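You operate a simulated robot arm through the tools that you are given. There is no shell and no other tool. Be economical: measure what you need, move in short steps, check, and stop when the job is done.

You are at the controls of a simulated robot arm. One attempt, no reset.

## Task
Switch the bath off, drain it and refill it with 4 strokes of water.
Fine: close the drain before refilling; the lid stays open; leave the dial.
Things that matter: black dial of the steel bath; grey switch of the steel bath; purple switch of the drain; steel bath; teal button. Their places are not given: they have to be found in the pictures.

Only the result counts: the job must be done as asked and must still hold three seconds after the hand-in. Knocking over, shifting, dropping, spilling or breaking anything else fails it. Lids that push on must go on centred and level and be pressed home; caps that screw on are set level and turned clockwise until they are tight.

## Robot
A 7-joint arm with a two-finger parallel gripper, fixed in place. Base frame: the origin is at the foot of the arm, x ahead of it, y to its left, z up. Lengths are in m, angles in rad, forces in N, time in s.
Its first joint turns from -1.152 to 1.152 rad. Payload 2.4 kg.
The TCP is the grasp point between the finger pads, 0.03 m short of the fingertips. In the tool frame z runs along the fingers and y along their closing line. Largest opening 0.094 m; finger width 0.028, thickness 0.01; the body of the gripper, 0.05 by 0.096 m, starts 0.055 m behind the TCP.
Orientation is told as [roll, pitch, yaw] about the base's x, y, z axes, in that order, counted from this pose: with the fingers straight down and closing along the base's y, the tool's x points along the base's -x, its y along +y and its z along -z.

## Interface
- The arm moves only by the tool nudge_tool. Its argument "commands" is a list of rows, each an object of numbers (a shift or turn left out is 0, a gripper value left out holds the last): "gripper": the gripper command, from -1 (fully open) to 1 (shut), values between in proportion; "dx", "dy", "dz": the shift along the tool's x, y, z in units of 25 mm (1.0 is 25 mm); "wx", "wy", "wz": the turn, a rotation vector about the tool's x, y, z in units of 5 degrees (1.0 is 5 degrees). In form: [{"gripper": .., "dx": .., "dy": .., "dz": .., "wx": .., "wy": .., "wz": ..}, ...]. A call has 1 to 8 rows; each row shifts and turns the commanded pose from where the row before left it, along the tool's axes as they then stand. A call with a number of a shift or a turn outside -1 to 1 is refused whole. Rows are played at 5 a second. More than 0.05 m and 0.15 rad between two rows, or a gripper value outside its range, and nothing of the call is played. Where a pose cannot be reached the arm comes as near as it can. A force on the tool above 40 N (or 10 N above the force at the start of the call, whichever is more), or a blocked arm, ends the call early, and 0.2 s more pass. Each finger travels about 0.153 m/s and halts on what it meets, pressing with about 44 N; the grip force reading is that of the motor and also rises with nothing between the fingers. The clock runs only during rows and for 0.2 s after the last one: add rows that do not move to give the fingers time. It gives the time, the measured TCP pose, the force on the tool (base axes), the opening and the grip force at its end, in the units of the frame above (readings bear some noise), with the torque about the TCP (base axes, N m) and any sound that the robot's microphone picked up.
- Cameras (640 x 400 px; columns grow to the right, rows downward): "scene" is fixed at [0.0382, 0.4731, 1.4447]; the picture's right is [-0.82, -0.57, 0.00], its down [-0.33, 0.47, -0.82] and it looks along [0.46, -0.67, -0.58] (base axes); focal length 353 px, centre (320, 200). "wrist" rides on the gripper at [0.076, 0.014, -0.102] in the tool frame; the picture's right is [-0.18, 0.98, 0.00], its down [-0.75, -0.14, -0.64] and it looks along [-0.63, -0.12, 0.77] (tool axes); focal length 243 px, centre (320, 200).
- capture(camera): a new picture of that camera. No time passes.
- point_at(camera, pixels): for up to 12 pixels [column, row] of the newest picture of that camera ("zoom" is the newest enlarged one), the place [x, y, z] in the base frame of the surface seen there, good to about 0.003 m, but the place of the scene camera against the robot may be out by one fixed shift of up to 0.018 m in any direction. No time passes.
- close_up(camera, box): a new picture of the part [left, top, right, bottom] of that camera's present view, enlarged. No time passes.
- job_done(): hands the job in; it is judged then, once.

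Go step by step. Measure first, check grasps and placings, and put right what went wrong. The budget is 80 turns and 34 pictures, counting those below and the enlarged ones. Unless the task says otherwise, let go and move clear before handing in, and close with one line.

The tools are called after "Call:" as a command line: name --argument value ..., lists and objects as JSON in quotes. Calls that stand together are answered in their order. nudge_tool: Moves the arm, as the interface text tells. Its arguments: {"type":"object","properties":{"commands":{"type":"array","items":{"type":"object","properties":{"gripper":{"type":"number"},"dx":{"type":"number"},"dy":{"type":"number"},"dz":{"type":"number"},"wx":{"type":"number"},"wy":{"type":"number"},"wz":{"type":"number"}}}}},"required":["commands"]} The other tools are called the same way: capture (camera) takes a picture; point_at (camera, pixels) gives the place of the surface under pixels of a picture; close_up (camera, box) takes an enlarged picture of a part of a camera's view; job_done () hands the job in.

At the start:

```text
time_s: 0.0
tcp_pos: [0.3977, 0.0346, 1.2009]
orientation: [-0.001, -0.001, -0.001]
force: [-0.6, -0.2, 0.2]
ft_torque: [-0.04, 0.01, 0.04]
grip_width: 0.0943
finger_force: 0.1
```

scene: 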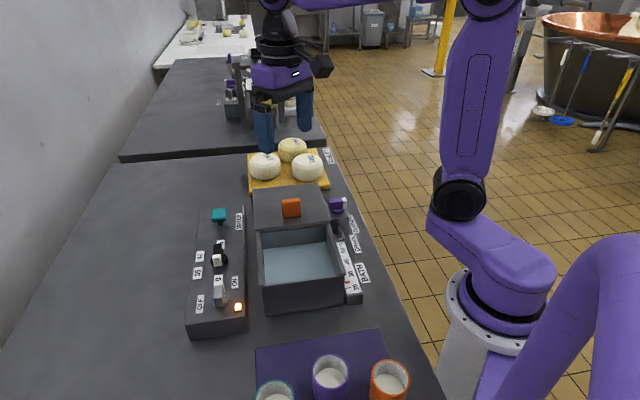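
wrist: 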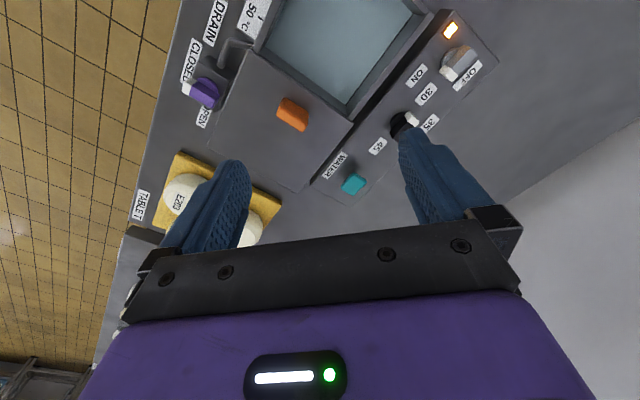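

The pictures show the control panel with the grey switch (scene ~220,290), black dial (~219,257), teal button (~218,215), and the purple drain switch (~337,205). I'll enlarge both areas.

Call:
close_up --camera "scene" --box '[180, 180, 380, 340]'

Call:
close_up --camera "wrist" --box '[130, 0, 530, 220]'

Call:
point_at --camera "wrist" --pixels '[[354, 184], [207, 94], [188, 89], [458, 60], [468, 52], [452, 70], [410, 118], [418, 75], [465, 75], [205, 112], [190, 60], [340, 60]]'

Call:
point_at --camera "scene" --pixels '[[218, 213], [337, 204], [220, 285], [220, 298], [219, 257], [200, 300], [235, 282], [238, 307], [300, 260], [354, 240], [330, 205], [343, 205]]'

```text
2.50 times, centred on (280, 260) of scene
```

zoom: 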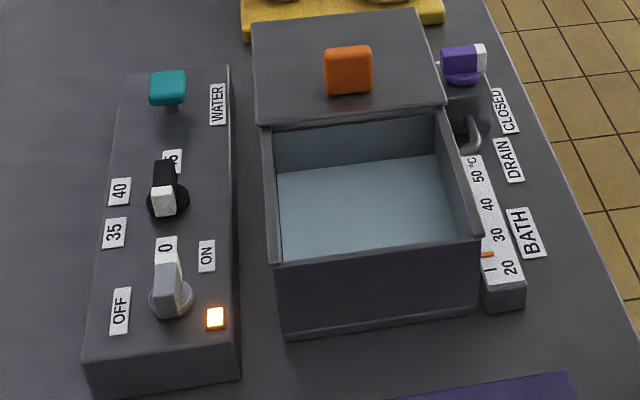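

```text
1.60 times, centred on (330, 110) of wrist
```

zoom: 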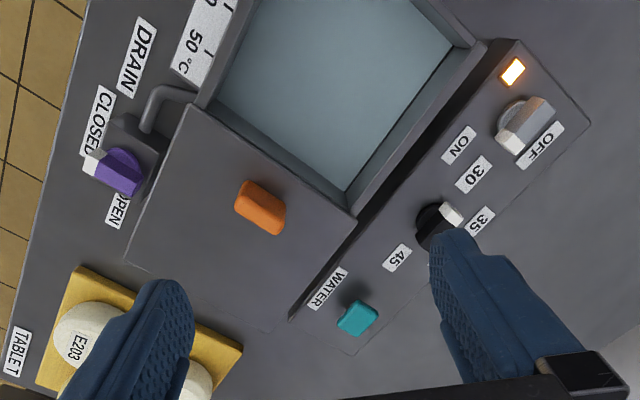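

```text
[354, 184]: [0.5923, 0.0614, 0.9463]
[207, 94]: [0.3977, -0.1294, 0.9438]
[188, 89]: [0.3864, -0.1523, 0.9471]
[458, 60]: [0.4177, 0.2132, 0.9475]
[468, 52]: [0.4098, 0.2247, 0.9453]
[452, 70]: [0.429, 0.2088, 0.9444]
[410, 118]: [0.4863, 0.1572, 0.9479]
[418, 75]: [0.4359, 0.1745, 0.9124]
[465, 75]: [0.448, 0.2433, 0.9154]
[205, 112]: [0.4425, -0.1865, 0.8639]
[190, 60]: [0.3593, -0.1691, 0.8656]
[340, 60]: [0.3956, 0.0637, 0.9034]
```

```text
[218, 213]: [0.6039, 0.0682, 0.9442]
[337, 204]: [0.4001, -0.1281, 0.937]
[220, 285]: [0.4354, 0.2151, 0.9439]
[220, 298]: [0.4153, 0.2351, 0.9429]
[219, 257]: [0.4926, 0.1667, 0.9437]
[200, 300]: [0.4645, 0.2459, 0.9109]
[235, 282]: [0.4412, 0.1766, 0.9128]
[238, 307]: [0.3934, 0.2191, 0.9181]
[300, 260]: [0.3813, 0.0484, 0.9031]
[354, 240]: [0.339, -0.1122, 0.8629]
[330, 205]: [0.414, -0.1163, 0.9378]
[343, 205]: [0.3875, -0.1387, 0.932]
```

I need a closer look at the shapes and pointer directions of the two switches.

Call:
close_up --camera "scene" --box '[190, 260, 250, 320]'

Call:
close_up --camera "wrist" --box '[400, 10, 500, 100]'

Call:
close_up --camera "wrist" --box '[160, 30, 260, 140]'

Call:
close_up --camera "scene" --box '[310, 185, 370, 240]'

```text
6.67 times, centred on (220, 290) of scene
```

zoom: 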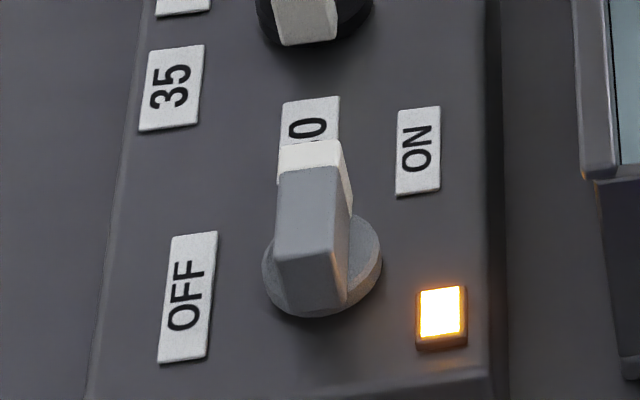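

```text
4.44 times, centred on (450, 55) of wrist
```

zoom: 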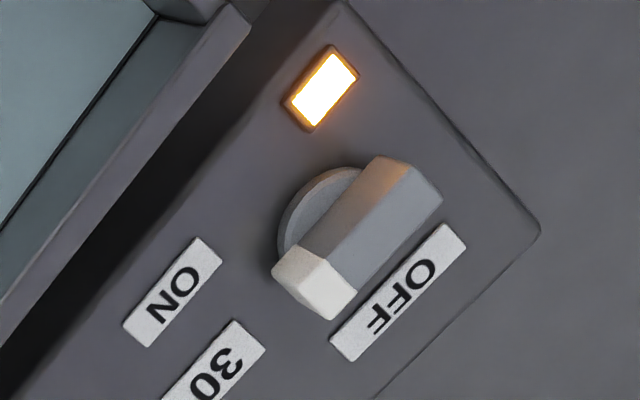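

```text
3.64 times, centred on (210, 85) of wrist
```

zoom: 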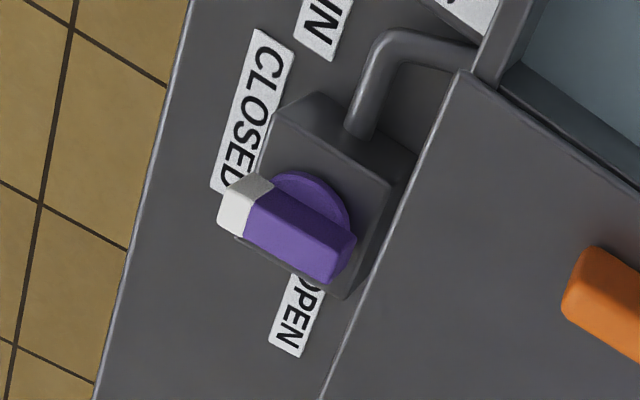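

```text
7.27 times, centred on (340, 212) of scene
```

zoom: 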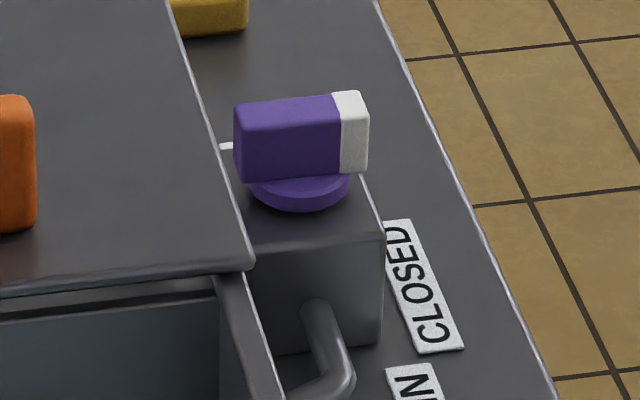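

The grey switch and the purple switch are bar knobs with white pointer ends. I'll measure ends, bases and labels.

Call:
point_at --camera "wrist" --pixels '[[449, 72], [468, 49], [444, 54], [417, 76], [460, 83], [476, 66], [454, 27], [429, 94], [452, 66], [462, 54]]'

Call:
point_at --camera "zoom" --pixels '[[345, 97], [335, 98], [245, 106], [290, 102], [240, 175], [360, 170], [300, 205], [300, 230], [395, 235], [440, 335], [225, 147], [345, 200]]'

Call:
point_at --camera "scene" --pixels '[[215, 282], [225, 282], [216, 276], [222, 277], [222, 284], [219, 296], [230, 294], [218, 213]]'

```text
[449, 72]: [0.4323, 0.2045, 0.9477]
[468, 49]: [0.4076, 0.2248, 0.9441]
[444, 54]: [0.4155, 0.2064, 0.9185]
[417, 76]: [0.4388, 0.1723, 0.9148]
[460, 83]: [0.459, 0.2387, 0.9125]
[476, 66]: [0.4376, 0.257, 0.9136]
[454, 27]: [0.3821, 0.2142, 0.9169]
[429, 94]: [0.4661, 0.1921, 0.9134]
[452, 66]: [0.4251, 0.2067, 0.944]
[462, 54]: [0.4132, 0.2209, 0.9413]
```

```text
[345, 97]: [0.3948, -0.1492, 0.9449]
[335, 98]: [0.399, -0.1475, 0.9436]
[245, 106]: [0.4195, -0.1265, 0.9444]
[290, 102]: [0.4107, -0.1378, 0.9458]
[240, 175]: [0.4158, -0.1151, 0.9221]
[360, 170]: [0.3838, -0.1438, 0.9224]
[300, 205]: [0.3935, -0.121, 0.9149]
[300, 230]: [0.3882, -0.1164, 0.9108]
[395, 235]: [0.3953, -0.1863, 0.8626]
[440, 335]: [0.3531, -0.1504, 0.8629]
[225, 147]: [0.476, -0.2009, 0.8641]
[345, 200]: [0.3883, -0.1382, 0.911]
```

```text
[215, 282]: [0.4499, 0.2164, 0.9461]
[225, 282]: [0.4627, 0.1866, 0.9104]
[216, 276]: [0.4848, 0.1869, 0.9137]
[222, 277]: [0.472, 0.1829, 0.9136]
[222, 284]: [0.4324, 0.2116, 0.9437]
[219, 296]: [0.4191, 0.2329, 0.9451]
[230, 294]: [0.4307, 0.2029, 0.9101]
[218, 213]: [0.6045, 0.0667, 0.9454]
```

Wrist readings put the grey knob's centre near (0.421, 0.215), top z 0.947, pointing about -40° (ON); OFF is about 90° counterclockwise. I move above it first.

Call:
nudge_tool --commands '[{"gripper": -0.1, "dx": -0.115, "dy": 0.9, "dz": 0.5}, {"dx": -0.115, "dy": 0.9, "dz": 0.5}, {"dx": -0.115, "dy": 0.9, "dz": 0.5}, {"dx": -0.115, "dy": 0.9, "dz": 0.5}, {"dx": -0.115, "dy": 0.9, "dz": 0.5}, {"dx": -0.115, "dy": 0.9, "dz": 0.5}, {"dx": -0.115, "dy": 0.9, "dz": 0.5}, {"dx": -0.115, "dy": 0.9, "dz": 0.5}]'

Call:
nudge_tool --commands '[{"wz": 1}, {"wz": 1}, {"wz": 1}, {"wz": 1}, {"wz": 1}, {"wz": 1}, {"wz": 1}, {"wz": 1}]'

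Call:
capture --camera "wrist"

Call:
capture --camera "scene"

```text
time_s: 1.8
tcp_pos: [0.4199, 0.2136, 1.1018]
orientation: [0.001, -0.001, 0.001]
force: [0.1, 0.1, -0.2]
ft_torque: [0.0, 0.02, 0.03]
grip_width: 0.0514
finger_force: 0.0
```

```text
time_s: 3.6
tcp_pos: [0.4209, 0.2139, 1.1004]
orientation: [0.0, 0.0, -0.701]
force: [0.3, -0.4, -0.1]
ft_torque: [-0.03, 0.02, 0.01]
grip_width: 0.0518
finger_force: 0.1
```

```text
25 pictures are left
```

wrist: 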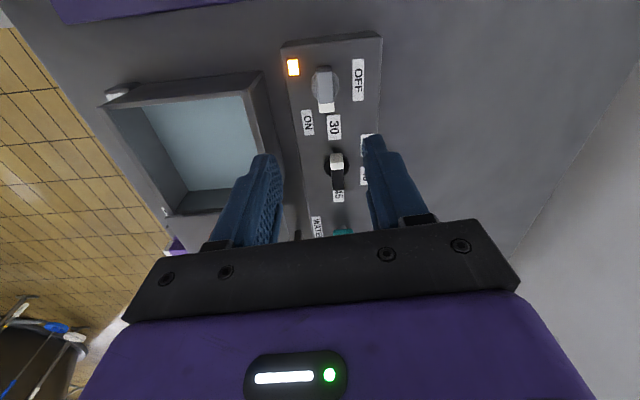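

```text
24 pictures are left
```

scene: 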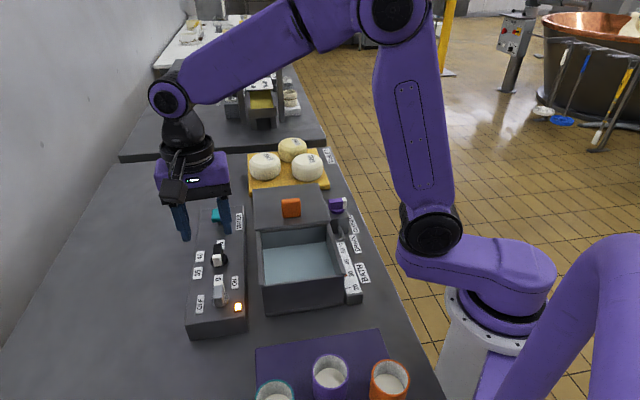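

The arm is above the knob as projected (knob at wrist ~325,88). I'll remeasure it and nearby rim heights from this aligned view.

Call:
point_at --camera "wrist" --pixels '[[326, 106], [326, 98], [318, 80], [324, 72], [333, 80], [316, 90], [336, 98], [337, 160], [268, 110], [250, 72], [343, 231], [307, 122]]'

Call:
close_up --camera "wrist" --box '[270, 40, 400, 120]'

Call:
point_at --camera "scene" --pixels '[[291, 201], [291, 206], [328, 215], [320, 195], [320, 225], [310, 188], [260, 225], [334, 227]]'

```text
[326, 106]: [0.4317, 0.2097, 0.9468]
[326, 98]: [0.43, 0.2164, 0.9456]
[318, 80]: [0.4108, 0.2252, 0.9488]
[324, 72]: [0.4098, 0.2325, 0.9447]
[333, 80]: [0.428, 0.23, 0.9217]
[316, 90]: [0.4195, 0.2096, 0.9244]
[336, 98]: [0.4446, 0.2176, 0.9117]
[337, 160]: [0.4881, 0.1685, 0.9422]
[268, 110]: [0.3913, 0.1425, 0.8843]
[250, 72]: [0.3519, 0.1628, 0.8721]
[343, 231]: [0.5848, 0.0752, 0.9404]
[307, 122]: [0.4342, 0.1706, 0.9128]
```

```text
4.92 times, centred on (335, 80) of wrist
```

zoom: 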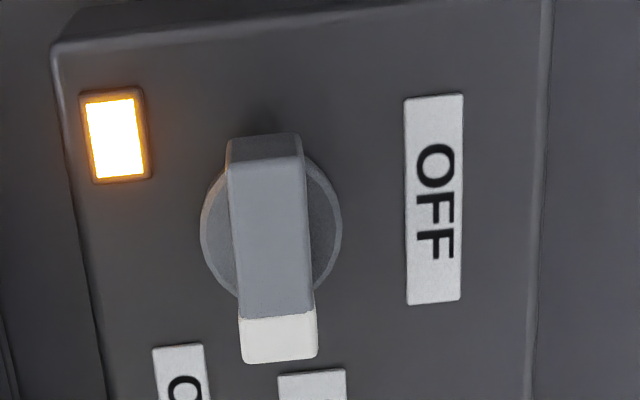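

```text
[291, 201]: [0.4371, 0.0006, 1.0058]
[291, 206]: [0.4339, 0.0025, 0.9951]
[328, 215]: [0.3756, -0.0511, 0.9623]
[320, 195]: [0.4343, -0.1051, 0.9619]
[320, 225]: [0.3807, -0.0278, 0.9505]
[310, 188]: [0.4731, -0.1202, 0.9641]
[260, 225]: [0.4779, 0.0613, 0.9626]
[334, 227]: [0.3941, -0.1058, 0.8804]
```

The knob is aligned with the gripper: disc top z ~0.923, bar top ~0.947, centre (0.422, 0.218). I'll descend to TCP z 0.958 (tips just above the disc), then close.

Call:
nudge_tool --commands '[{"dx": 0.06, "dy": 0.13, "dz": 0.95}, {"dz": 0.95}, {"dz": 0.95}, {"dz": 0.95}, {"dz": 0.95}, {"dz": 0.95}, {}, {}]'

Call:
nudge_tool --commands '[{"gripper": 0.7}, {}, {}]'

Call:
close_up --camera "scene" --box '[150, 180, 310, 340]'

```text
time_s: 5.4
tcp_pos: [0.4215, 0.2158, 0.9581]
orientation: [0.0, 0.0, -0.7]
force: [-0.4, -0.3, -0.5]
ft_torque: [-0.01, 0.0, -0.01]
grip_width: 0.0515
finger_force: 0.1
```

```text
time_s: 6.2
tcp_pos: [0.4226, 0.2169, 0.958]
orientation: [0.003, -0.001, -0.696]
force: [5.3, 11.4, 2.1]
ft_torque: [0.08, -0.21, 0.0]
grip_width: 0.021
finger_force: 5.6
```

```text
2.50 times, centred on (230, 260) of scene
```

zoom: 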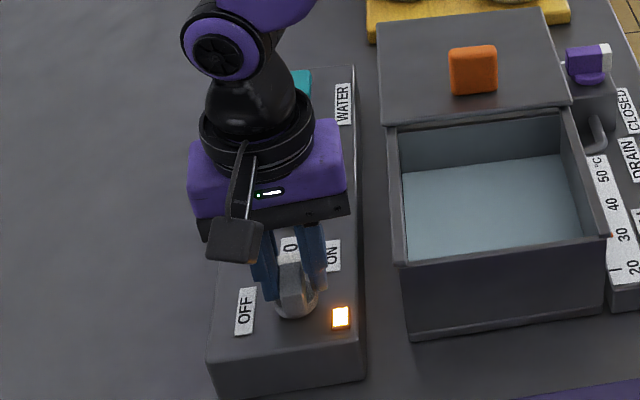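

Grip stopped at 0.021 with ~12 N along +tool y, so the bar lies slightly toward tool +y. I shift 2 mm that way and check the force.

Call:
nudge_tool --commands '[{"dy": 0.08}, {"dy": 0.04}, {}]'

```text
time_s: 7.0
tcp_pos: [0.4239, 0.2181, 0.958]
orientation: [0.0, 0.001, -0.699]
force: [4.8, 4.7, 1.7]
ft_torque: [0.15, -0.09, -0.02]
grip_width: 0.0177
finger_force: 3.2
```

Better centred now (width 0.0177, ~7 N). I begin turning counterclockwise (wz negative), a few rows at a time.

Call:
nudge_tool --commands '[{"gripper": 0.75, "wz": -1}, {"wz": -1}, {"wz": -1}, {"wz": -1}]'

```text
time_s: 8.0
tcp_pos: [0.4242, 0.2201, 0.9573]
orientation: [0.001, 0.002, -0.349]
force: [1.1, -1.0, 9.7]
ft_torque: [-0.15, -0.62, 0.0]
grip_width: 0.0161
finger_force: 45.0
```

Call:
nudge_tool --commands '[{"wz": -1}, {"wz": -1}, {"wz": -1}, {"wz": -1}, {"wz": -1}, {"wz": -1}]'

Call:
close_up --camera "scene" --box '[170, 220, 270, 340]'

```text
time_s: 9.4
tcp_pos: [0.4252, 0.22, 0.958]
orientation: [0.001, 0.001, 0.177]
force: [2.6, -10.2, 4.5]
ft_torque: [-0.07, -0.78, 0.03]
grip_width: 0.016
finger_force: 45.0
```

```text
3.33 times, centred on (220, 280) of scene
```

zoom: 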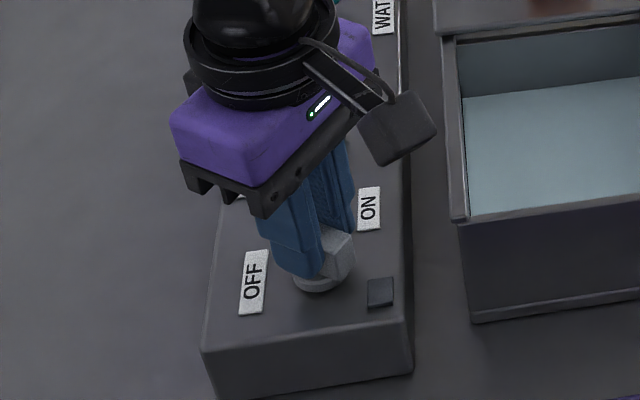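

The lamp has gone dark after ~50° of turn. I continue to the OFF end, watching the torque.

Call:
nudge_tool --commands '[{"dy": -0.04, "wz": -1}, {"wz": -1}, {"wz": -1}, {"wz": -1}]'

Call:
nudge_tool --commands '[{"wz": -1}, {"wz": -1}, {"wz": -1}, {"wz": -1}]'

```text
time_s: 10.4
tcp_pos: [0.4243, 0.2191, 0.9576]
orientation: [-0.002, -0.002, 0.526]
force: [8.9, 0.4, -2.8]
ft_torque: [-0.17, 0.24, 0.0]
grip_width: 0.0158
finger_force: 44.8
```

```text
time_s: 11.4
tcp_pos: [0.4238, 0.219, 0.9585]
orientation: [0.002, 0.0, 0.868]
force: [0.7, 5.9, -0.7]
ft_torque: [0.32, -0.29, -1.67]
grip_width: 0.0176
finger_force: 44.8
```

Torque of -1.67 N m at yaw 0.868 shows the knob reached its stop (90° turned). I release, lift, and look.

Call:
nudge_tool --commands '[{"wz": 0.3}, {"gripper": -0.1}, {}, {"dz": -1}, {"dz": -1}, {"dz": -1}, {"dz": -1}, {"dz": -1}]'

Call:
nudge_tool --commands '[{"dz": -1}, {"dz": -0.5}]'

Call:
capture --camera "wrist"

Call:
close_up --camera "scene" --box '[180, 200, 280, 340]'

```text
time_s: 13.2
tcp_pos: [0.4231, 0.2197, 1.0839]
orientation: [0.0, 0.0, 0.846]
force: [0.1, 0.1, 0.6]
ft_torque: [0.01, -0.02, -0.01]
grip_width: 0.0514
finger_force: 0.1
```

```text
time_s: 13.8
tcp_pos: [0.4228, 0.2187, 1.122]
orientation: [0.0, 0.001, 0.846]
force: [0.6, 0.3, 0.4]
ft_torque: [-0.01, -0.02, 0.0]
grip_width: 0.0519
finger_force: 0.0
```

```text
20 pictures are left
```

wrist: 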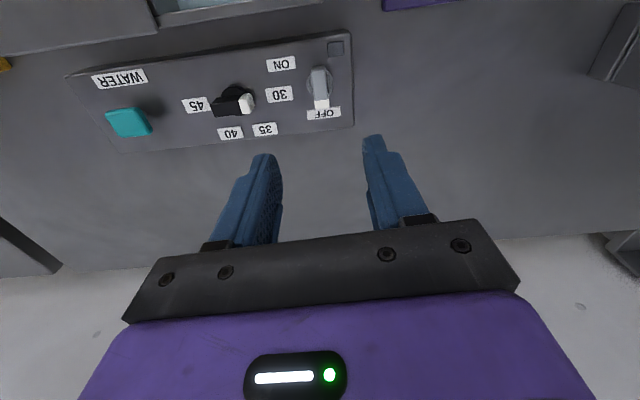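

```text
2.86 times, centred on (230, 270) of scene
```

zoom: 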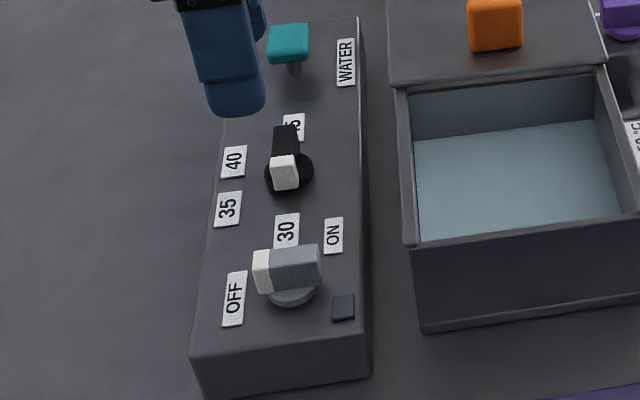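

The grey switch now points at OFF, the lamp is dark and the dial is unchanged. Next I measure the teal button from this view and travel above the drain switch.

Call:
point_at --camera "wrist" --pixels '[[128, 122], [112, 116], [138, 112], [120, 132], [148, 130]]'

Call:
nudge_tool --commands '[{"dx": 0.946, "dy": -0.7125}, {"dx": 0.946, "dy": -0.7125}, {"dx": 0.946, "dy": -0.7125}, {"dx": 0.946, "dy": -0.7125}, {"dx": 0.946, "dy": -0.7125}, {"dx": 0.946, "dy": -0.7125}]'

Call:
nudge_tool --commands '[{"dx": 0.946, "dy": -0.7125}, {"dx": 0.946, "dy": -0.7125}, {"dx": 0.946, "dy": -0.7125}, {"dx": 0.946, "dy": -0.7125}, {"dx": 0.946, "dy": -0.7125}, {"dx": 0.946, "dy": -0.7125}, {"wz": 1}]'

Call:
capture --camera "wrist"

```text
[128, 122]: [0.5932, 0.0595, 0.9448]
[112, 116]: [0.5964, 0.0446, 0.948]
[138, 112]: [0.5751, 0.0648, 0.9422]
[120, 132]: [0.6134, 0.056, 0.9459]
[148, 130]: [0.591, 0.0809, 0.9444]
```

```text
time_s: 15.2
tcp_pos: [0.4095, 0.0419, 1.1208]
orientation: [0.001, 0.002, 0.846]
force: [-0.4, -0.6, -0.5]
ft_torque: [0.03, 0.01, 0.0]
grip_width: 0.0516
finger_force: 0.1
```

```text
time_s: 16.8
tcp_pos: [0.396, -0.136, 1.1203]
orientation: [0.002, 0.0, 0.759]
force: [-0.4, 0.4, 0.0]
ft_torque: [0.02, 0.0, -0.02]
grip_width: 0.0514
finger_force: 0.0
```

```text
18 pictures are left
```

wrist: 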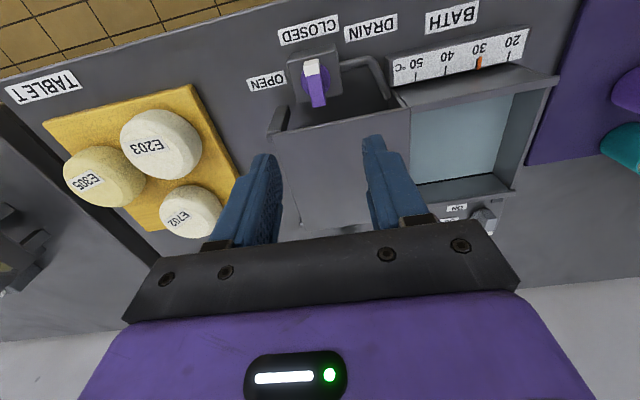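

The drain switch sits at wrist (315,85), OPEN label to the left and CLOSED above. I'll measure it closely.

Call:
close_up --camera "wrist" --box '[250, 30, 410, 130]'

Call:
point_at --camera "wrist" --pixels '[[312, 64], [313, 72], [316, 85], [319, 102], [304, 80], [328, 82], [293, 92], [340, 70], [280, 132], [350, 120], [265, 83], [308, 32]]'

```text
4.00 times, centred on (330, 80) of wrist
```

zoom: 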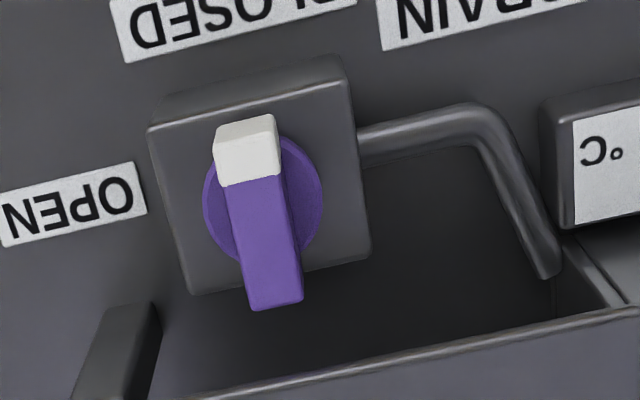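

```text
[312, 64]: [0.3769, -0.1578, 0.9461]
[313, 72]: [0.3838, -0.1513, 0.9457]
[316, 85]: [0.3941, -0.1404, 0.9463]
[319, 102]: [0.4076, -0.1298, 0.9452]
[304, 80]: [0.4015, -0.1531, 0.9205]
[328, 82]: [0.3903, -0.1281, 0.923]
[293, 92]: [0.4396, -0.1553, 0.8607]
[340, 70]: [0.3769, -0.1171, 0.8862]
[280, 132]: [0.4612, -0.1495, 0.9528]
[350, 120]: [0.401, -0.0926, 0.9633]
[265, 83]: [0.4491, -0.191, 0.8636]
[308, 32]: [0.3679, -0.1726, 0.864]
```

The purple bar's centre is ~(0.3945, -0.142), aligned at 43°, top z 0.946; OPEN is 90° counterclockwise. I descend and grip.

Call:
nudge_tool --commands '[{"dx": 0.21, "dy": -0.13, "dz": 0.927}, {"dz": 0.927}, {"dz": 0.927}, {"dz": 0.927}, {"dz": 0.927}, {"dz": 0.927}, {"dz": 0.927}, {}]'

Call:
nudge_tool --commands '[{"gripper": 0.65}, {}, {}]'

```text
time_s: 18.6
tcp_pos: [0.3954, -0.1406, 0.9596]
orientation: [0.0, 0.0, 0.76]
force: [-0.1, -0.1, -0.1]
ft_torque: [-0.03, 0.01, 0.03]
grip_width: 0.0515
finger_force: 0.2
```

```text
time_s: 19.4
tcp_pos: [0.3946, -0.1411, 0.9585]
orientation: [-0.002, 0.0, 0.76]
force: [3.1, -2.6, -1.3]
ft_torque: [0.02, -0.11, 0.07]
grip_width: 0.0196
finger_force: 2.6
```

Light contact only (4 N along tool -y); I shift about 1 mm that way, firm up the grip and start turning.

Call:
nudge_tool --commands '[{"dy": -0.05}, {"gripper": 0.75}, {}, {"wz": -1}, {"wz": -1}, {"wz": -1}, {"wz": -1}]'

Call:
nudge_tool --commands '[{"wz": -1}, {"wz": -1}, {"wz": -1}, {"wz": -1}, {"wz": -1}]'

```text
time_s: 21.0
tcp_pos: [0.3959, -0.1414, 0.9596]
orientation: [-0.001, 0.001, 1.107]
force: [-0.9, -5.7, 15.5]
ft_torque: [0.72, -0.46, -0.03]
grip_width: 0.0156
finger_force: 44.7
```

```text
time_s: 22.2
tcp_pos: [0.3951, -0.1421, 0.9581]
orientation: [-0.001, -0.001, 1.546]
force: [3.2, -7.0, 16.0]
ft_torque: [0.74, 0.0, -0.01]
grip_width: 0.0158
finger_force: 44.9
```

Call:
nudge_tool --commands '[{"wz": -1}, {"wz": -1}, {"wz": -1}, {"wz": -1}, {"wz": -1}]'

Call:
nudge_tool --commands '[{"wz": -1}, {"wz": -1}, {"wz": -1}, {"wz": -1}]'

Call:
close_up --camera "scene" --box '[240, 160, 400, 320]'

```text
time_s: 23.4
tcp_pos: [0.395, -0.1416, 0.9598]
orientation: [-0.002, 0.002, 1.982]
force: [5.7, -5.7, 30.8]
ft_torque: [0.6, 0.33, 0.01]
grip_width: 0.0159
finger_force: 44.8
```

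```text
time_s: 24.4
tcp_pos: [0.3964, -0.1413, 0.9582]
orientation: [-0.001, 0.002, 2.331]
force: [5.6, 0.0, 33.7]
ft_torque: [-0.15, -0.21, 0.06]
grip_width: 0.0159
finger_force: 44.9
```

```text
2.50 times, centred on (320, 240) of scene
```

zoom: 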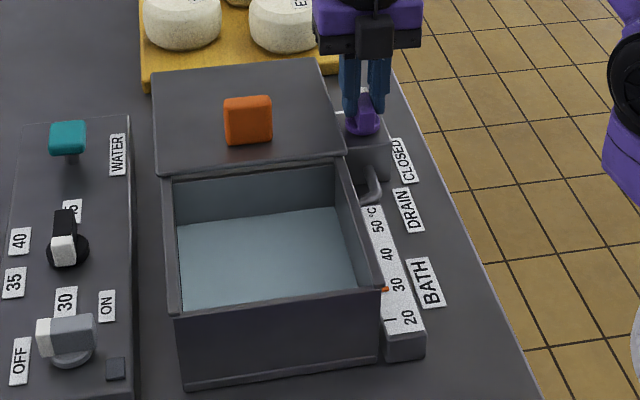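

It has turned 90° with no stop torque yet; an upward load of ~34 N has built up, so I ease up 1 mm and turn slightly more.

Call:
nudge_tool --commands '[{"dz": -0.04}, {"wz": -0.7}, {}]'

```text
time_s: 25.2
tcp_pos: [0.3951, -0.1409, 0.9584]
orientation: [-0.002, -0.001, 2.387]
force: [12.7, 4.0, 15.3]
ft_torque: [0.52, 0.14, -1.58]
grip_width: 0.0163
finger_force: 44.9
```

Stop torque (-1.58 N m) shows the drain is fully OPEN. I ease back and wait while it drains, then look at the water.

Call:
nudge_tool --commands '[{"wz": 0.5}, {}, {}, {}, {}, {}, {}, {}]'

Call:
nudge_tool --commands '[{}, {}, {}, {}, {}, {}, {}, {}]'

Call:
nudge_tool --commands '[{}, {}, {}, {}, {}, {}, {}, {}]'

Call:
close_up --camera "scene" --box '[240, 160, 400, 320]'

Call:
point_at --camera "scene" --pixels '[[300, 260], [305, 270]]'

```text
time_s: 27.0
tcp_pos: [0.3957, -0.1415, 0.9592]
orientation: [0.001, 0.002, 2.347]
force: [8.3, 12.1, 6.1]
ft_torque: [-0.15, -0.65, -0.02]
grip_width: 0.0158
finger_force: 44.9
```

```text
time_s: 28.8
tcp_pos: [0.3969, -0.1422, 0.9577]
orientation: [0.001, -0.001, 2.347]
force: [9.4, 15.8, 3.2]
ft_torque: [0.54, -0.06, -0.01]
grip_width: 0.0156
finger_force: 44.9
```

```text
time_s: 30.6
tcp_pos: [0.3974, -0.1414, 0.9585]
orientation: [-0.001, 0.001, 2.348]
force: [7.6, 18.9, 0.0]
ft_torque: [0.47, -0.16, -0.05]
grip_width: 0.016
finger_force: 44.6
```

```text
2.50 times, centred on (320, 240) of scene
```

zoom: 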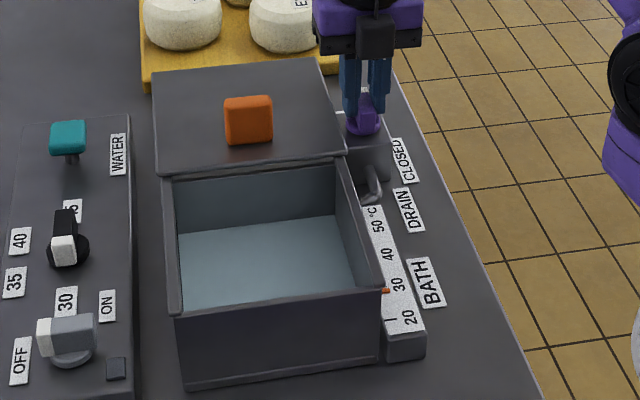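

```text
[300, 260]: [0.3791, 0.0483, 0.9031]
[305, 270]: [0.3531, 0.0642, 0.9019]
```

The waterline has dropped (back edge ~row 215→232 in zoom), so it is draining slowly. I loosen the fingers to shed the side load and wait longer.

Call:
nudge_tool --commands '[{"gripper": 0.2}, {}, {}, {}, {}, {}, {}, {}]'

Call:
nudge_tool --commands '[{}, {}, {}, {}, {}, {}, {}, {}]'

Call:
nudge_tool --commands '[{}, {}, {}, {}, {}, {}, {}, {}]'

Call:
nudge_tool --commands '[{}, {}, {}, {}, {}, {}, {}, {}]'

Call:
nudge_tool --commands '[{}, {}, {}, {}, {}, {}, {}, {}]'

Call:
close_up --camera "scene" --box '[240, 160, 400, 320]'

Call:
point_at --camera "scene" --pixels '[[300, 260], [305, 270]]'

```text
time_s: 32.4
tcp_pos: [0.3965, -0.1432, 0.9587]
orientation: [-0.001, 0.0, 2.348]
force: [0.0, -0.9, -0.4]
ft_torque: [-0.04, -0.01, -0.01]
grip_width: 0.0376
finger_force: 0.0
```

```text
time_s: 34.2
tcp_pos: [0.3961, -0.143, 0.9592]
orientation: [0.001, 0.0, 2.349]
force: [0.4, 1.3, 0.1]
ft_torque: [-0.02, -0.01, -0.01]
grip_width: 0.0378
finger_force: 0.1
```

```text
time_s: 36.0
tcp_pos: [0.3949, -0.1426, 0.9582]
orientation: [-0.001, -0.001, 2.347]
force: [-0.8, 0.9, 0.1]
ft_torque: [0.02, -0.02, 0.02]
grip_width: 0.0378
finger_force: 0.0
```

```text
time_s: 37.8
tcp_pos: [0.3955, -0.1424, 0.958]
orientation: [0.0, 0.0, 2.348]
force: [0.6, 0.7, -0.2]
ft_torque: [-0.04, 0.03, 0.04]
grip_width: 0.0376
finger_force: 0.1
```

```text
time_s: 39.6
tcp_pos: [0.3962, -0.142, 0.9587]
orientation: [-0.001, 0.0, 2.346]
force: [0.1, -0.3, -0.2]
ft_torque: [0.02, -0.04, -0.02]
grip_width: 0.0377
finger_force: 0.1
```

```text
2.50 times, centred on (320, 240) of scene
```

zoom: 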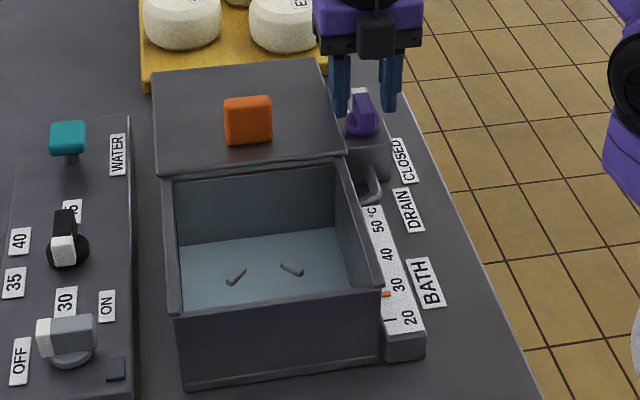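

```text
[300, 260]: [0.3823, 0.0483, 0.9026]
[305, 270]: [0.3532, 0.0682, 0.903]
```

Two small fittings on the floor are emerging near (233,275) and (290,268), so it is nearly drained. I keep waiting to be sure.

Call:
nudge_tool --commands '[{}, {}, {}, {}, {}, {}, {}, {}]'

Call:
nudge_tool --commands '[{}, {}, {}, {}, {}, {}, {}, {}]'

Call:
nudge_tool --commands '[{}, {}, {}, {}, {}, {}, {}, {}]'

Call:
nudge_tool --commands '[{}, {}, {}, {}, {}, {}, {}, {}]'

Call:
nudge_tool --commands '[{}, {}, {}, {}, {}, {}, {}, {}]'

Call:
close_up --camera "scene" --box '[240, 160, 400, 320]'

```text
time_s: 41.4
tcp_pos: [0.3949, -0.1417, 0.9593]
orientation: [0.001, 0.0, 2.348]
force: [0.4, -1.1, -0.4]
ft_torque: [-0.01, 0.02, 0.02]
grip_width: 0.0379
finger_force: 0.0
```

```text
time_s: 43.2
tcp_pos: [0.3957, -0.1416, 0.9593]
orientation: [0.001, 0.0, 2.348]
force: [-0.2, -0.4, -0.3]
ft_torque: [0.0, -0.01, 0.01]
grip_width: 0.0378
finger_force: 0.2
```

```text
time_s: 45.0
tcp_pos: [0.3957, -0.1424, 0.9593]
orientation: [0.001, -0.001, 2.348]
force: [0.8, 0.6, 0.3]
ft_torque: [0.01, 0.03, 0.01]
grip_width: 0.0375
finger_force: 0.0
```

```text
time_s: 46.8
tcp_pos: [0.3956, -0.141, 0.9583]
orientation: [0.001, 0.0, 2.347]
force: [0.2, 0.2, -0.2]
ft_torque: [-0.02, -0.02, 0.01]
grip_width: 0.0378
finger_force: 0.1
```

```text
time_s: 48.6
tcp_pos: [0.3951, -0.1417, 0.9593]
orientation: [0.0, 0.001, 2.347]
force: [0.9, 0.1, -0.3]
ft_torque: [0.01, -0.01, 0.0]
grip_width: 0.0377
finger_force: 0.0
```

```text
2.50 times, centred on (320, 240) of scene
```

zoom: 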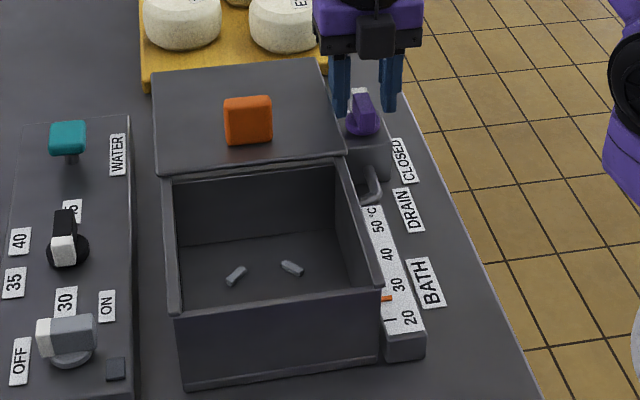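

The bath is dry now (dark floor, no blue). I re-grip the drain switch and turn it back clockwise to CLOSED.

Call:
nudge_tool --commands '[{"gripper": 0.75}, {}, {"wz": 1}, {"wz": 1}, {"wz": 1}, {"wz": 1}, {"wz": 1}, {"wz": 1}]'

Call:
nudge_tool --commands '[{"wz": 1}, {"wz": 1}, {"wz": 1}, {"wz": 1}, {"wz": 1}, {"wz": 1}]'

```text
time_s: 50.3
tcp_pos: [0.3956, -0.1413, 0.9596]
orientation: [-0.001, -0.002, 1.892]
force: [4.9, -0.8, -7.7]
ft_torque: [0.67, 0.05, -0.03]
grip_width: 0.016
finger_force: 45.0
stopped in row 8: the force on the tool passed its limit (the readings are from after the stop); the commanded pose is now the measured one
```

```text
time_s: 51.7
tcp_pos: [0.3966, -0.142, 0.9589]
orientation: [0.004, -0.001, 1.37]
force: [3.7, -0.1, -21.4]
ft_torque: [0.27, -0.46, 0.02]
grip_width: 0.0159
finger_force: 44.7
```

The turn proceeds (yaw 1.37), with a downward load of 21 N; I relax 1 mm downward and continue.

Call:
nudge_tool --commands '[{"dz": 0.04}, {"wz": 1}, {"wz": 1}, {"wz": 1}, {"wz": 1}, {"wz": 1}]'

```text
time_s: 53.0
tcp_pos: [0.3959, -0.1415, 0.9593]
orientation: [-0.001, 0.001, 1.008]
force: [-3.6, 0.7, 8.7]
ft_torque: [0.54, -0.28, -0.02]
grip_width: 0.0158
finger_force: 44.6
stopped in row 6: the force on the tool passed its limit (the readings are from after the stop); the commanded pose is now the measured one
```

Call:
nudge_tool --commands '[{"wz": 0.7}, {"wz": 0.7}, {"wz": 0.7}, {"wz": 0.5}, {"wz": 0.5}]'

```text
time_s: 54.2
tcp_pos: [0.3957, -0.1414, 0.9586]
orientation: [-0.001, 0.0, 0.743]
force: [-6.1, 3.3, 13.2]
ft_torque: [-0.31, 0.46, 1.63]
grip_width: 0.0166
finger_force: 44.8
```

Torque +1.63 N m at yaw 0.743 means the drain is at its CLOSED stop. I release, lift and check.

Call:
nudge_tool --commands '[{"wz": -0.3}, {"gripper": -0.1}, {}, {"dz": -1}, {"dz": -1}, {"dz": -1}, {"dz": -1}, {"dz": -1}]'

Call:
nudge_tool --commands '[{"dz": -1}, {"dz": -0.5}, {"gripper": 1}]'

Call:
capture --camera "wrist"

```text
time_s: 56.0
tcp_pos: [0.3957, -0.1423, 1.0858]
orientation: [0.002, -0.001, 0.764]
force: [0.2, -1.0, 0.0]
ft_torque: [0.01, 0.01, 0.01]
grip_width: 0.0519
finger_force: 0.0
```

```text
time_s: 56.8
tcp_pos: [0.3955, -0.1423, 1.1216]
orientation: [-0.002, 0.0, 0.762]
force: [0.2, 0.3, 0.1]
ft_torque: [-0.03, 0.04, -0.01]
grip_width: 0.0
finger_force: 32.8
```

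```text
12 pictures are left
```

wrist: 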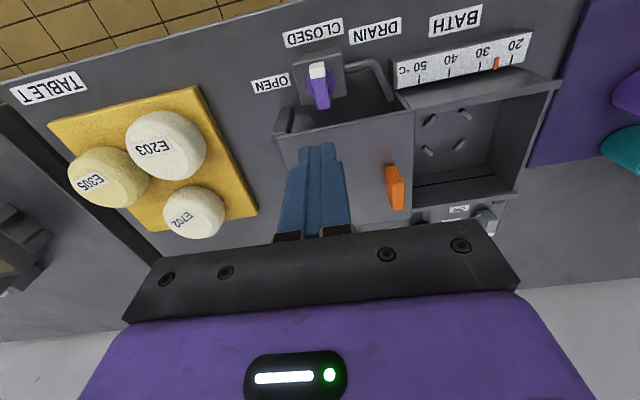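

The drain points at CLOSED (white end up at 318,70) and the bath is empty. With the fingers shut, I travel over the teal button at (0.593, 0.0605).

Call:
nudge_tool --commands '[{"dx": -0.9425, "dy": 0.034}, {"dx": -0.9425, "dy": 0.034}, {"dx": -0.9425, "dy": 0.034}, {"dx": -0.9425, "dy": 0.034}, {"dx": -0.9425, "dy": 0.034}, {"dx": -0.9425, "dy": 0.034}]'

Call:
nudge_tool --commands '[{"dx": -0.9425, "dy": 0.034}, {"dx": -0.9425, "dy": 0.034}, {"dx": -0.9425, "dy": 0.034}, {"dx": -0.9425, "dy": 0.034}, {"dx": -0.9425, "dy": 0.034}, {"dx": -0.9425, "dy": 0.034}, {"dz": 1}, {"dz": 1}]'

Call:
capture --camera "wrist"

```text
time_s: 58.2
tcp_pos: [0.4969, -0.0388, 1.1212]
orientation: [0.004, 0.001, 0.762]
force: [0.7, -0.4, 0.2]
ft_torque: [0.0, -0.03, -0.01]
grip_width: 0.0001
finger_force: 32.4
```

```text
time_s: 60.0
tcp_pos: [0.5941, 0.0609, 1.069]
orientation: [-0.001, -0.001, 0.761]
force: [-0.4, 0.1, -0.1]
ft_torque: [0.01, 0.0, 0.0]
grip_width: 0.0
finger_force: 33.4
```

```text
11 pictures are left
```

wrist: 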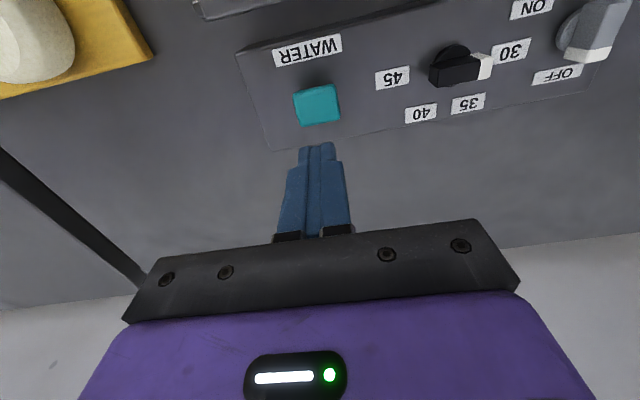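

The button (318,107) lies right under the fingertips. I descend to just above it, then press gently.

Call:
nudge_tool --commands '[{"dz": 0.88}, {"dz": 0.88}, {"dz": 0.88}, {"dz": 0.84}, {}]'

Call:
nudge_tool --commands '[{"dz": 0.16}, {"dz": 0.12}, {}]'

```text
time_s: 61.2
tcp_pos: [0.5935, 0.0623, 0.9845]
orientation: [0.0, 0.002, 0.763]
force: [0.0, -0.6, -0.2]
ft_torque: [0.0, 0.04, 0.01]
grip_width: 0.0001
finger_force: 32.1
```

```text
time_s: 62.0
tcp_pos: [0.5937, 0.0604, 0.9774]
orientation: [-0.001, 0.001, 0.762]
force: [-0.5, -0.2, 0.5]
ft_torque: [0.0, -0.01, 0.02]
grip_width: 0.0
finger_force: 32.4
```

No contact yet at TCP z 0.977. I press on in small steps, listening for a sound.

Call:
nudge_tool --commands '[{"dz": 0.12}, {"dz": 0.12}, {}]'

```text
time_s: 62.8
tcp_pos: [0.5936, 0.0615, 0.9709]
orientation: [0.0, 0.0, 0.762]
force: [0.2, -0.6, 1.1]
ft_torque: [-0.04, 0.0, -0.02]
grip_width: 0.0
finger_force: 32.5
```

Call:
nudge_tool --commands '[{"dz": 0.12}, {"dz": 0.12}, {}]'

```text
time_s: 63.6
tcp_pos: [0.5941, 0.0608, 0.9663]
orientation: [0.001, -0.002, 0.762]
force: [0.0, -0.4, 2.9]
ft_torque: [0.0, 0.0, -0.01]
grip_width: 0.0
finger_force: 33.0
```

A soft spring is being compressed (2.9 N). I continue down.

Call:
nudge_tool --commands '[{"dz": 0.12}, {"dz": 0.12}, {}]'

Call:
close_up --camera "scene" --box '[180, 170, 340, 330]'

```text
time_s: 64.4
tcp_pos: [0.5936, 0.0615, 0.9585]
orientation: [0.0, 0.001, 0.764]
force: [-1.2, -0.5, 4.0]
ft_torque: [-0.02, 0.04, 0.01]
grip_width: 0.0
finger_force: 33.3
```

```text
2.50 times, centred on (260, 250) of scene
```

zoom: 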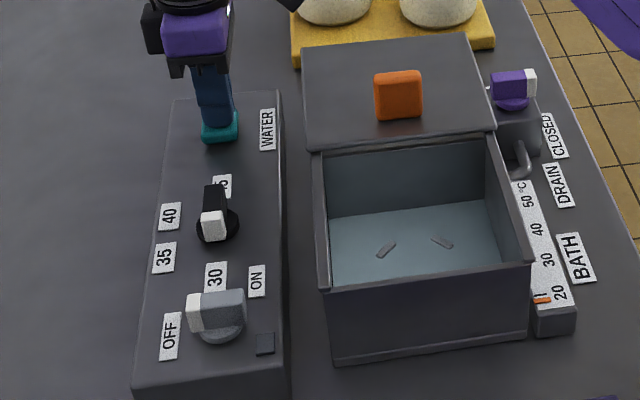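

Water has come in, so stroke 1 registered at z ≈0.9585. I release fully and check that the level stays put.

Call:
nudge_tool --commands '[{"dz": -0.5}, {"dz": -0.5}, {}, {}, {}, {}]'

Call:
close_up --camera "scene" --box '[180, 170, 340, 330]'

```text
time_s: 65.8
tcp_pos: [0.5934, 0.0625, 0.9834]
orientation: [0.0, -0.001, 0.764]
force: [-0.4, -0.3, -0.5]
ft_torque: [-0.04, 0.0, -0.02]
grip_width: 0.0
finger_force: 32.1
```

```text
2.50 times, centred on (260, 250) of scene
```

zoom: 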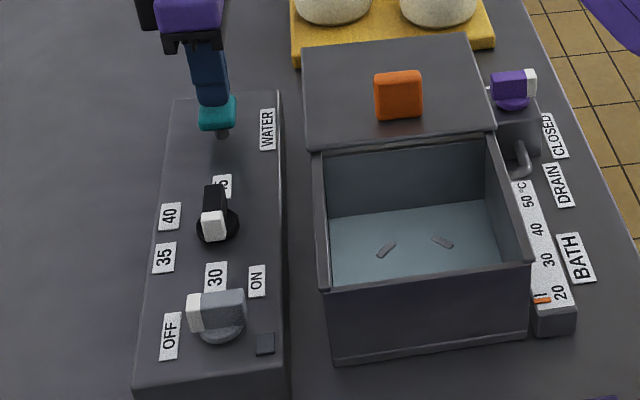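

The level held and the button sprang back. Stroke 2: one clean press down 25 mm and back up.

Call:
nudge_tool --commands '[{"dz": 0.5}, {"dz": 0.5}, {}, {}, {"dz": -0.5}, {"dz": -0.5}, {}, {}]'

Call:
close_up --camera "scene" --box '[180, 170, 340, 330]'

```text
time_s: 67.6
tcp_pos: [0.5941, 0.0634, 0.9838]
orientation: [0.003, 0.003, 0.763]
force: [-0.1, 0.5, -0.2]
ft_torque: [0.05, -0.04, 0.03]
grip_width: 0.0
finger_force: 33.4
```

```text
2.50 times, centred on (260, 250) of scene
```

zoom: 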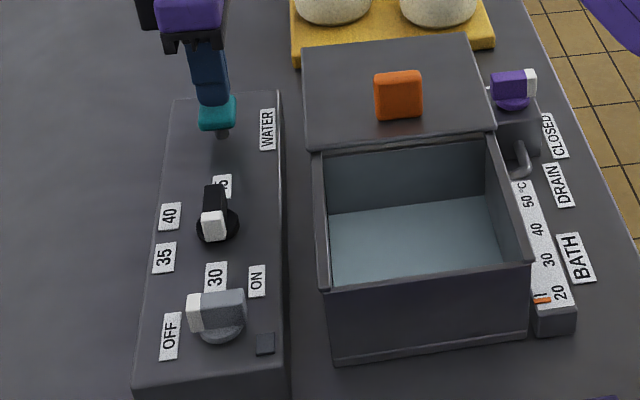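

The level rose (fittings now hidden), so stroke 2 counted. Stroke 3 in the same way.

Call:
nudge_tool --commands '[{"dz": 0.5}, {"dz": 0.5}, {}, {}, {"dz": -0.5}, {"dz": -0.5}, {}, {}]'

Call:
close_up --camera "scene" --box '[180, 170, 340, 330]'

```text
time_s: 69.4
tcp_pos: [0.5934, 0.0604, 0.9837]
orientation: [0.002, 0.0, 0.762]
force: [-0.3, 0.1, -1.4]
ft_torque: [0.04, -0.02, 0.02]
grip_width: 0.0
finger_force: 32.7
```

```text
2.50 times, centred on (260, 250) of scene
```

zoom: 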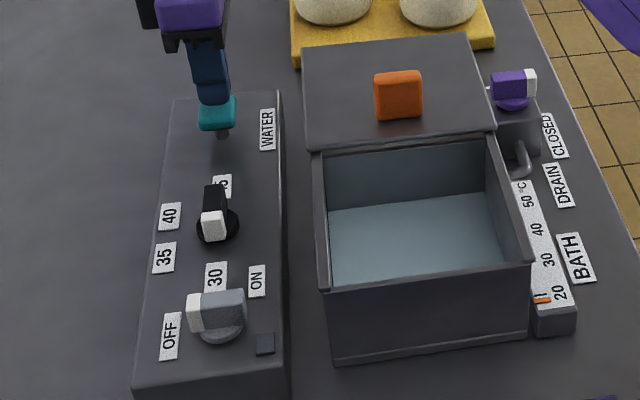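

The waterline rose again (~row 212→208 at the left back corner). Stroke 4.

Call:
nudge_tool --commands '[{"dz": 0.5}, {"dz": 0.5}, {}, {}, {"dz": -0.5}, {"dz": -0.5}, {}, {}]'

Call:
close_up --camera "scene" --box '[180, 170, 340, 330]'

```text
time_s: 71.2
tcp_pos: [0.5937, 0.0609, 0.9817]
orientation: [-0.001, 0.002, 0.762]
force: [-0.1, -1.1, -0.4]
ft_torque: [-0.02, 0.01, -0.02]
grip_width: 0.0
finger_force: 33.2
```

```text
2.50 times, centred on (260, 250) of scene
```

zoom: 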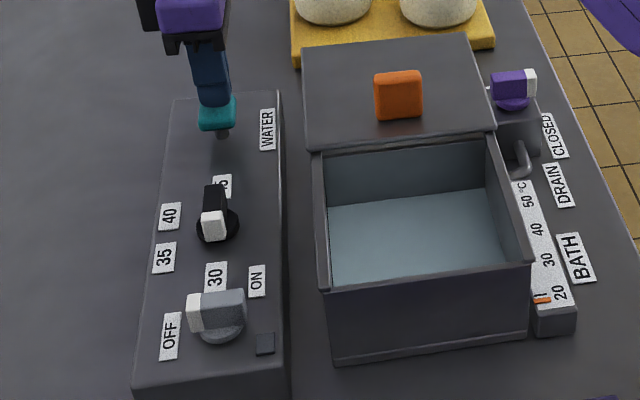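

Back-right waterline rows run ~207 (dry), 203, 198, 194, 190: four equal rises, so 4 strokes are in. I lift clear before the final check.

Call:
nudge_tool --commands '[{"dz": -1}, {"dz": -1}, {"dz": -1}, {"dz": -1}, {"dz": -1}, {}]'

Call:
capture --camera "scene"

```text
time_s: 72.6
tcp_pos: [0.5929, 0.0601, 1.11]
orientation: [0.002, 0.001, 0.763]
force: [-0.3, -0.1, -0.8]
ft_torque: [0.02, -0.02, 0.04]
grip_width: 0.0
finger_force: 32.6
```

```text
5 pictures are left
```

scene: 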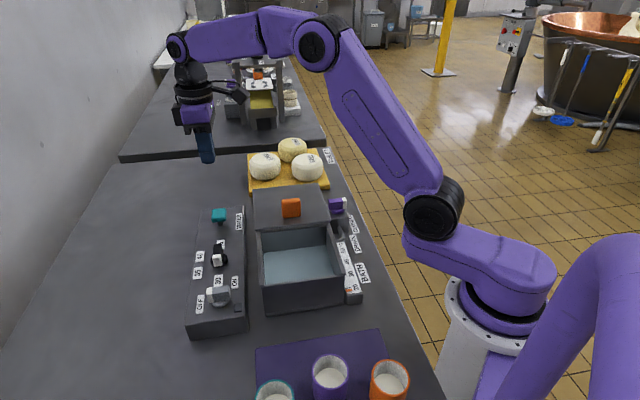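

The scene shows the switch at OFF, the drain CLOSED, the dial unchanged, the lid open, the bath refilled and the arm clear. I hand in.

Call:
job_done

```text
The job is handed in.
```

The bath is switched off, drained and refilled with 4 strokes of water. The drain was closed before refilling, the lid was left open and the dial wasn't touched.
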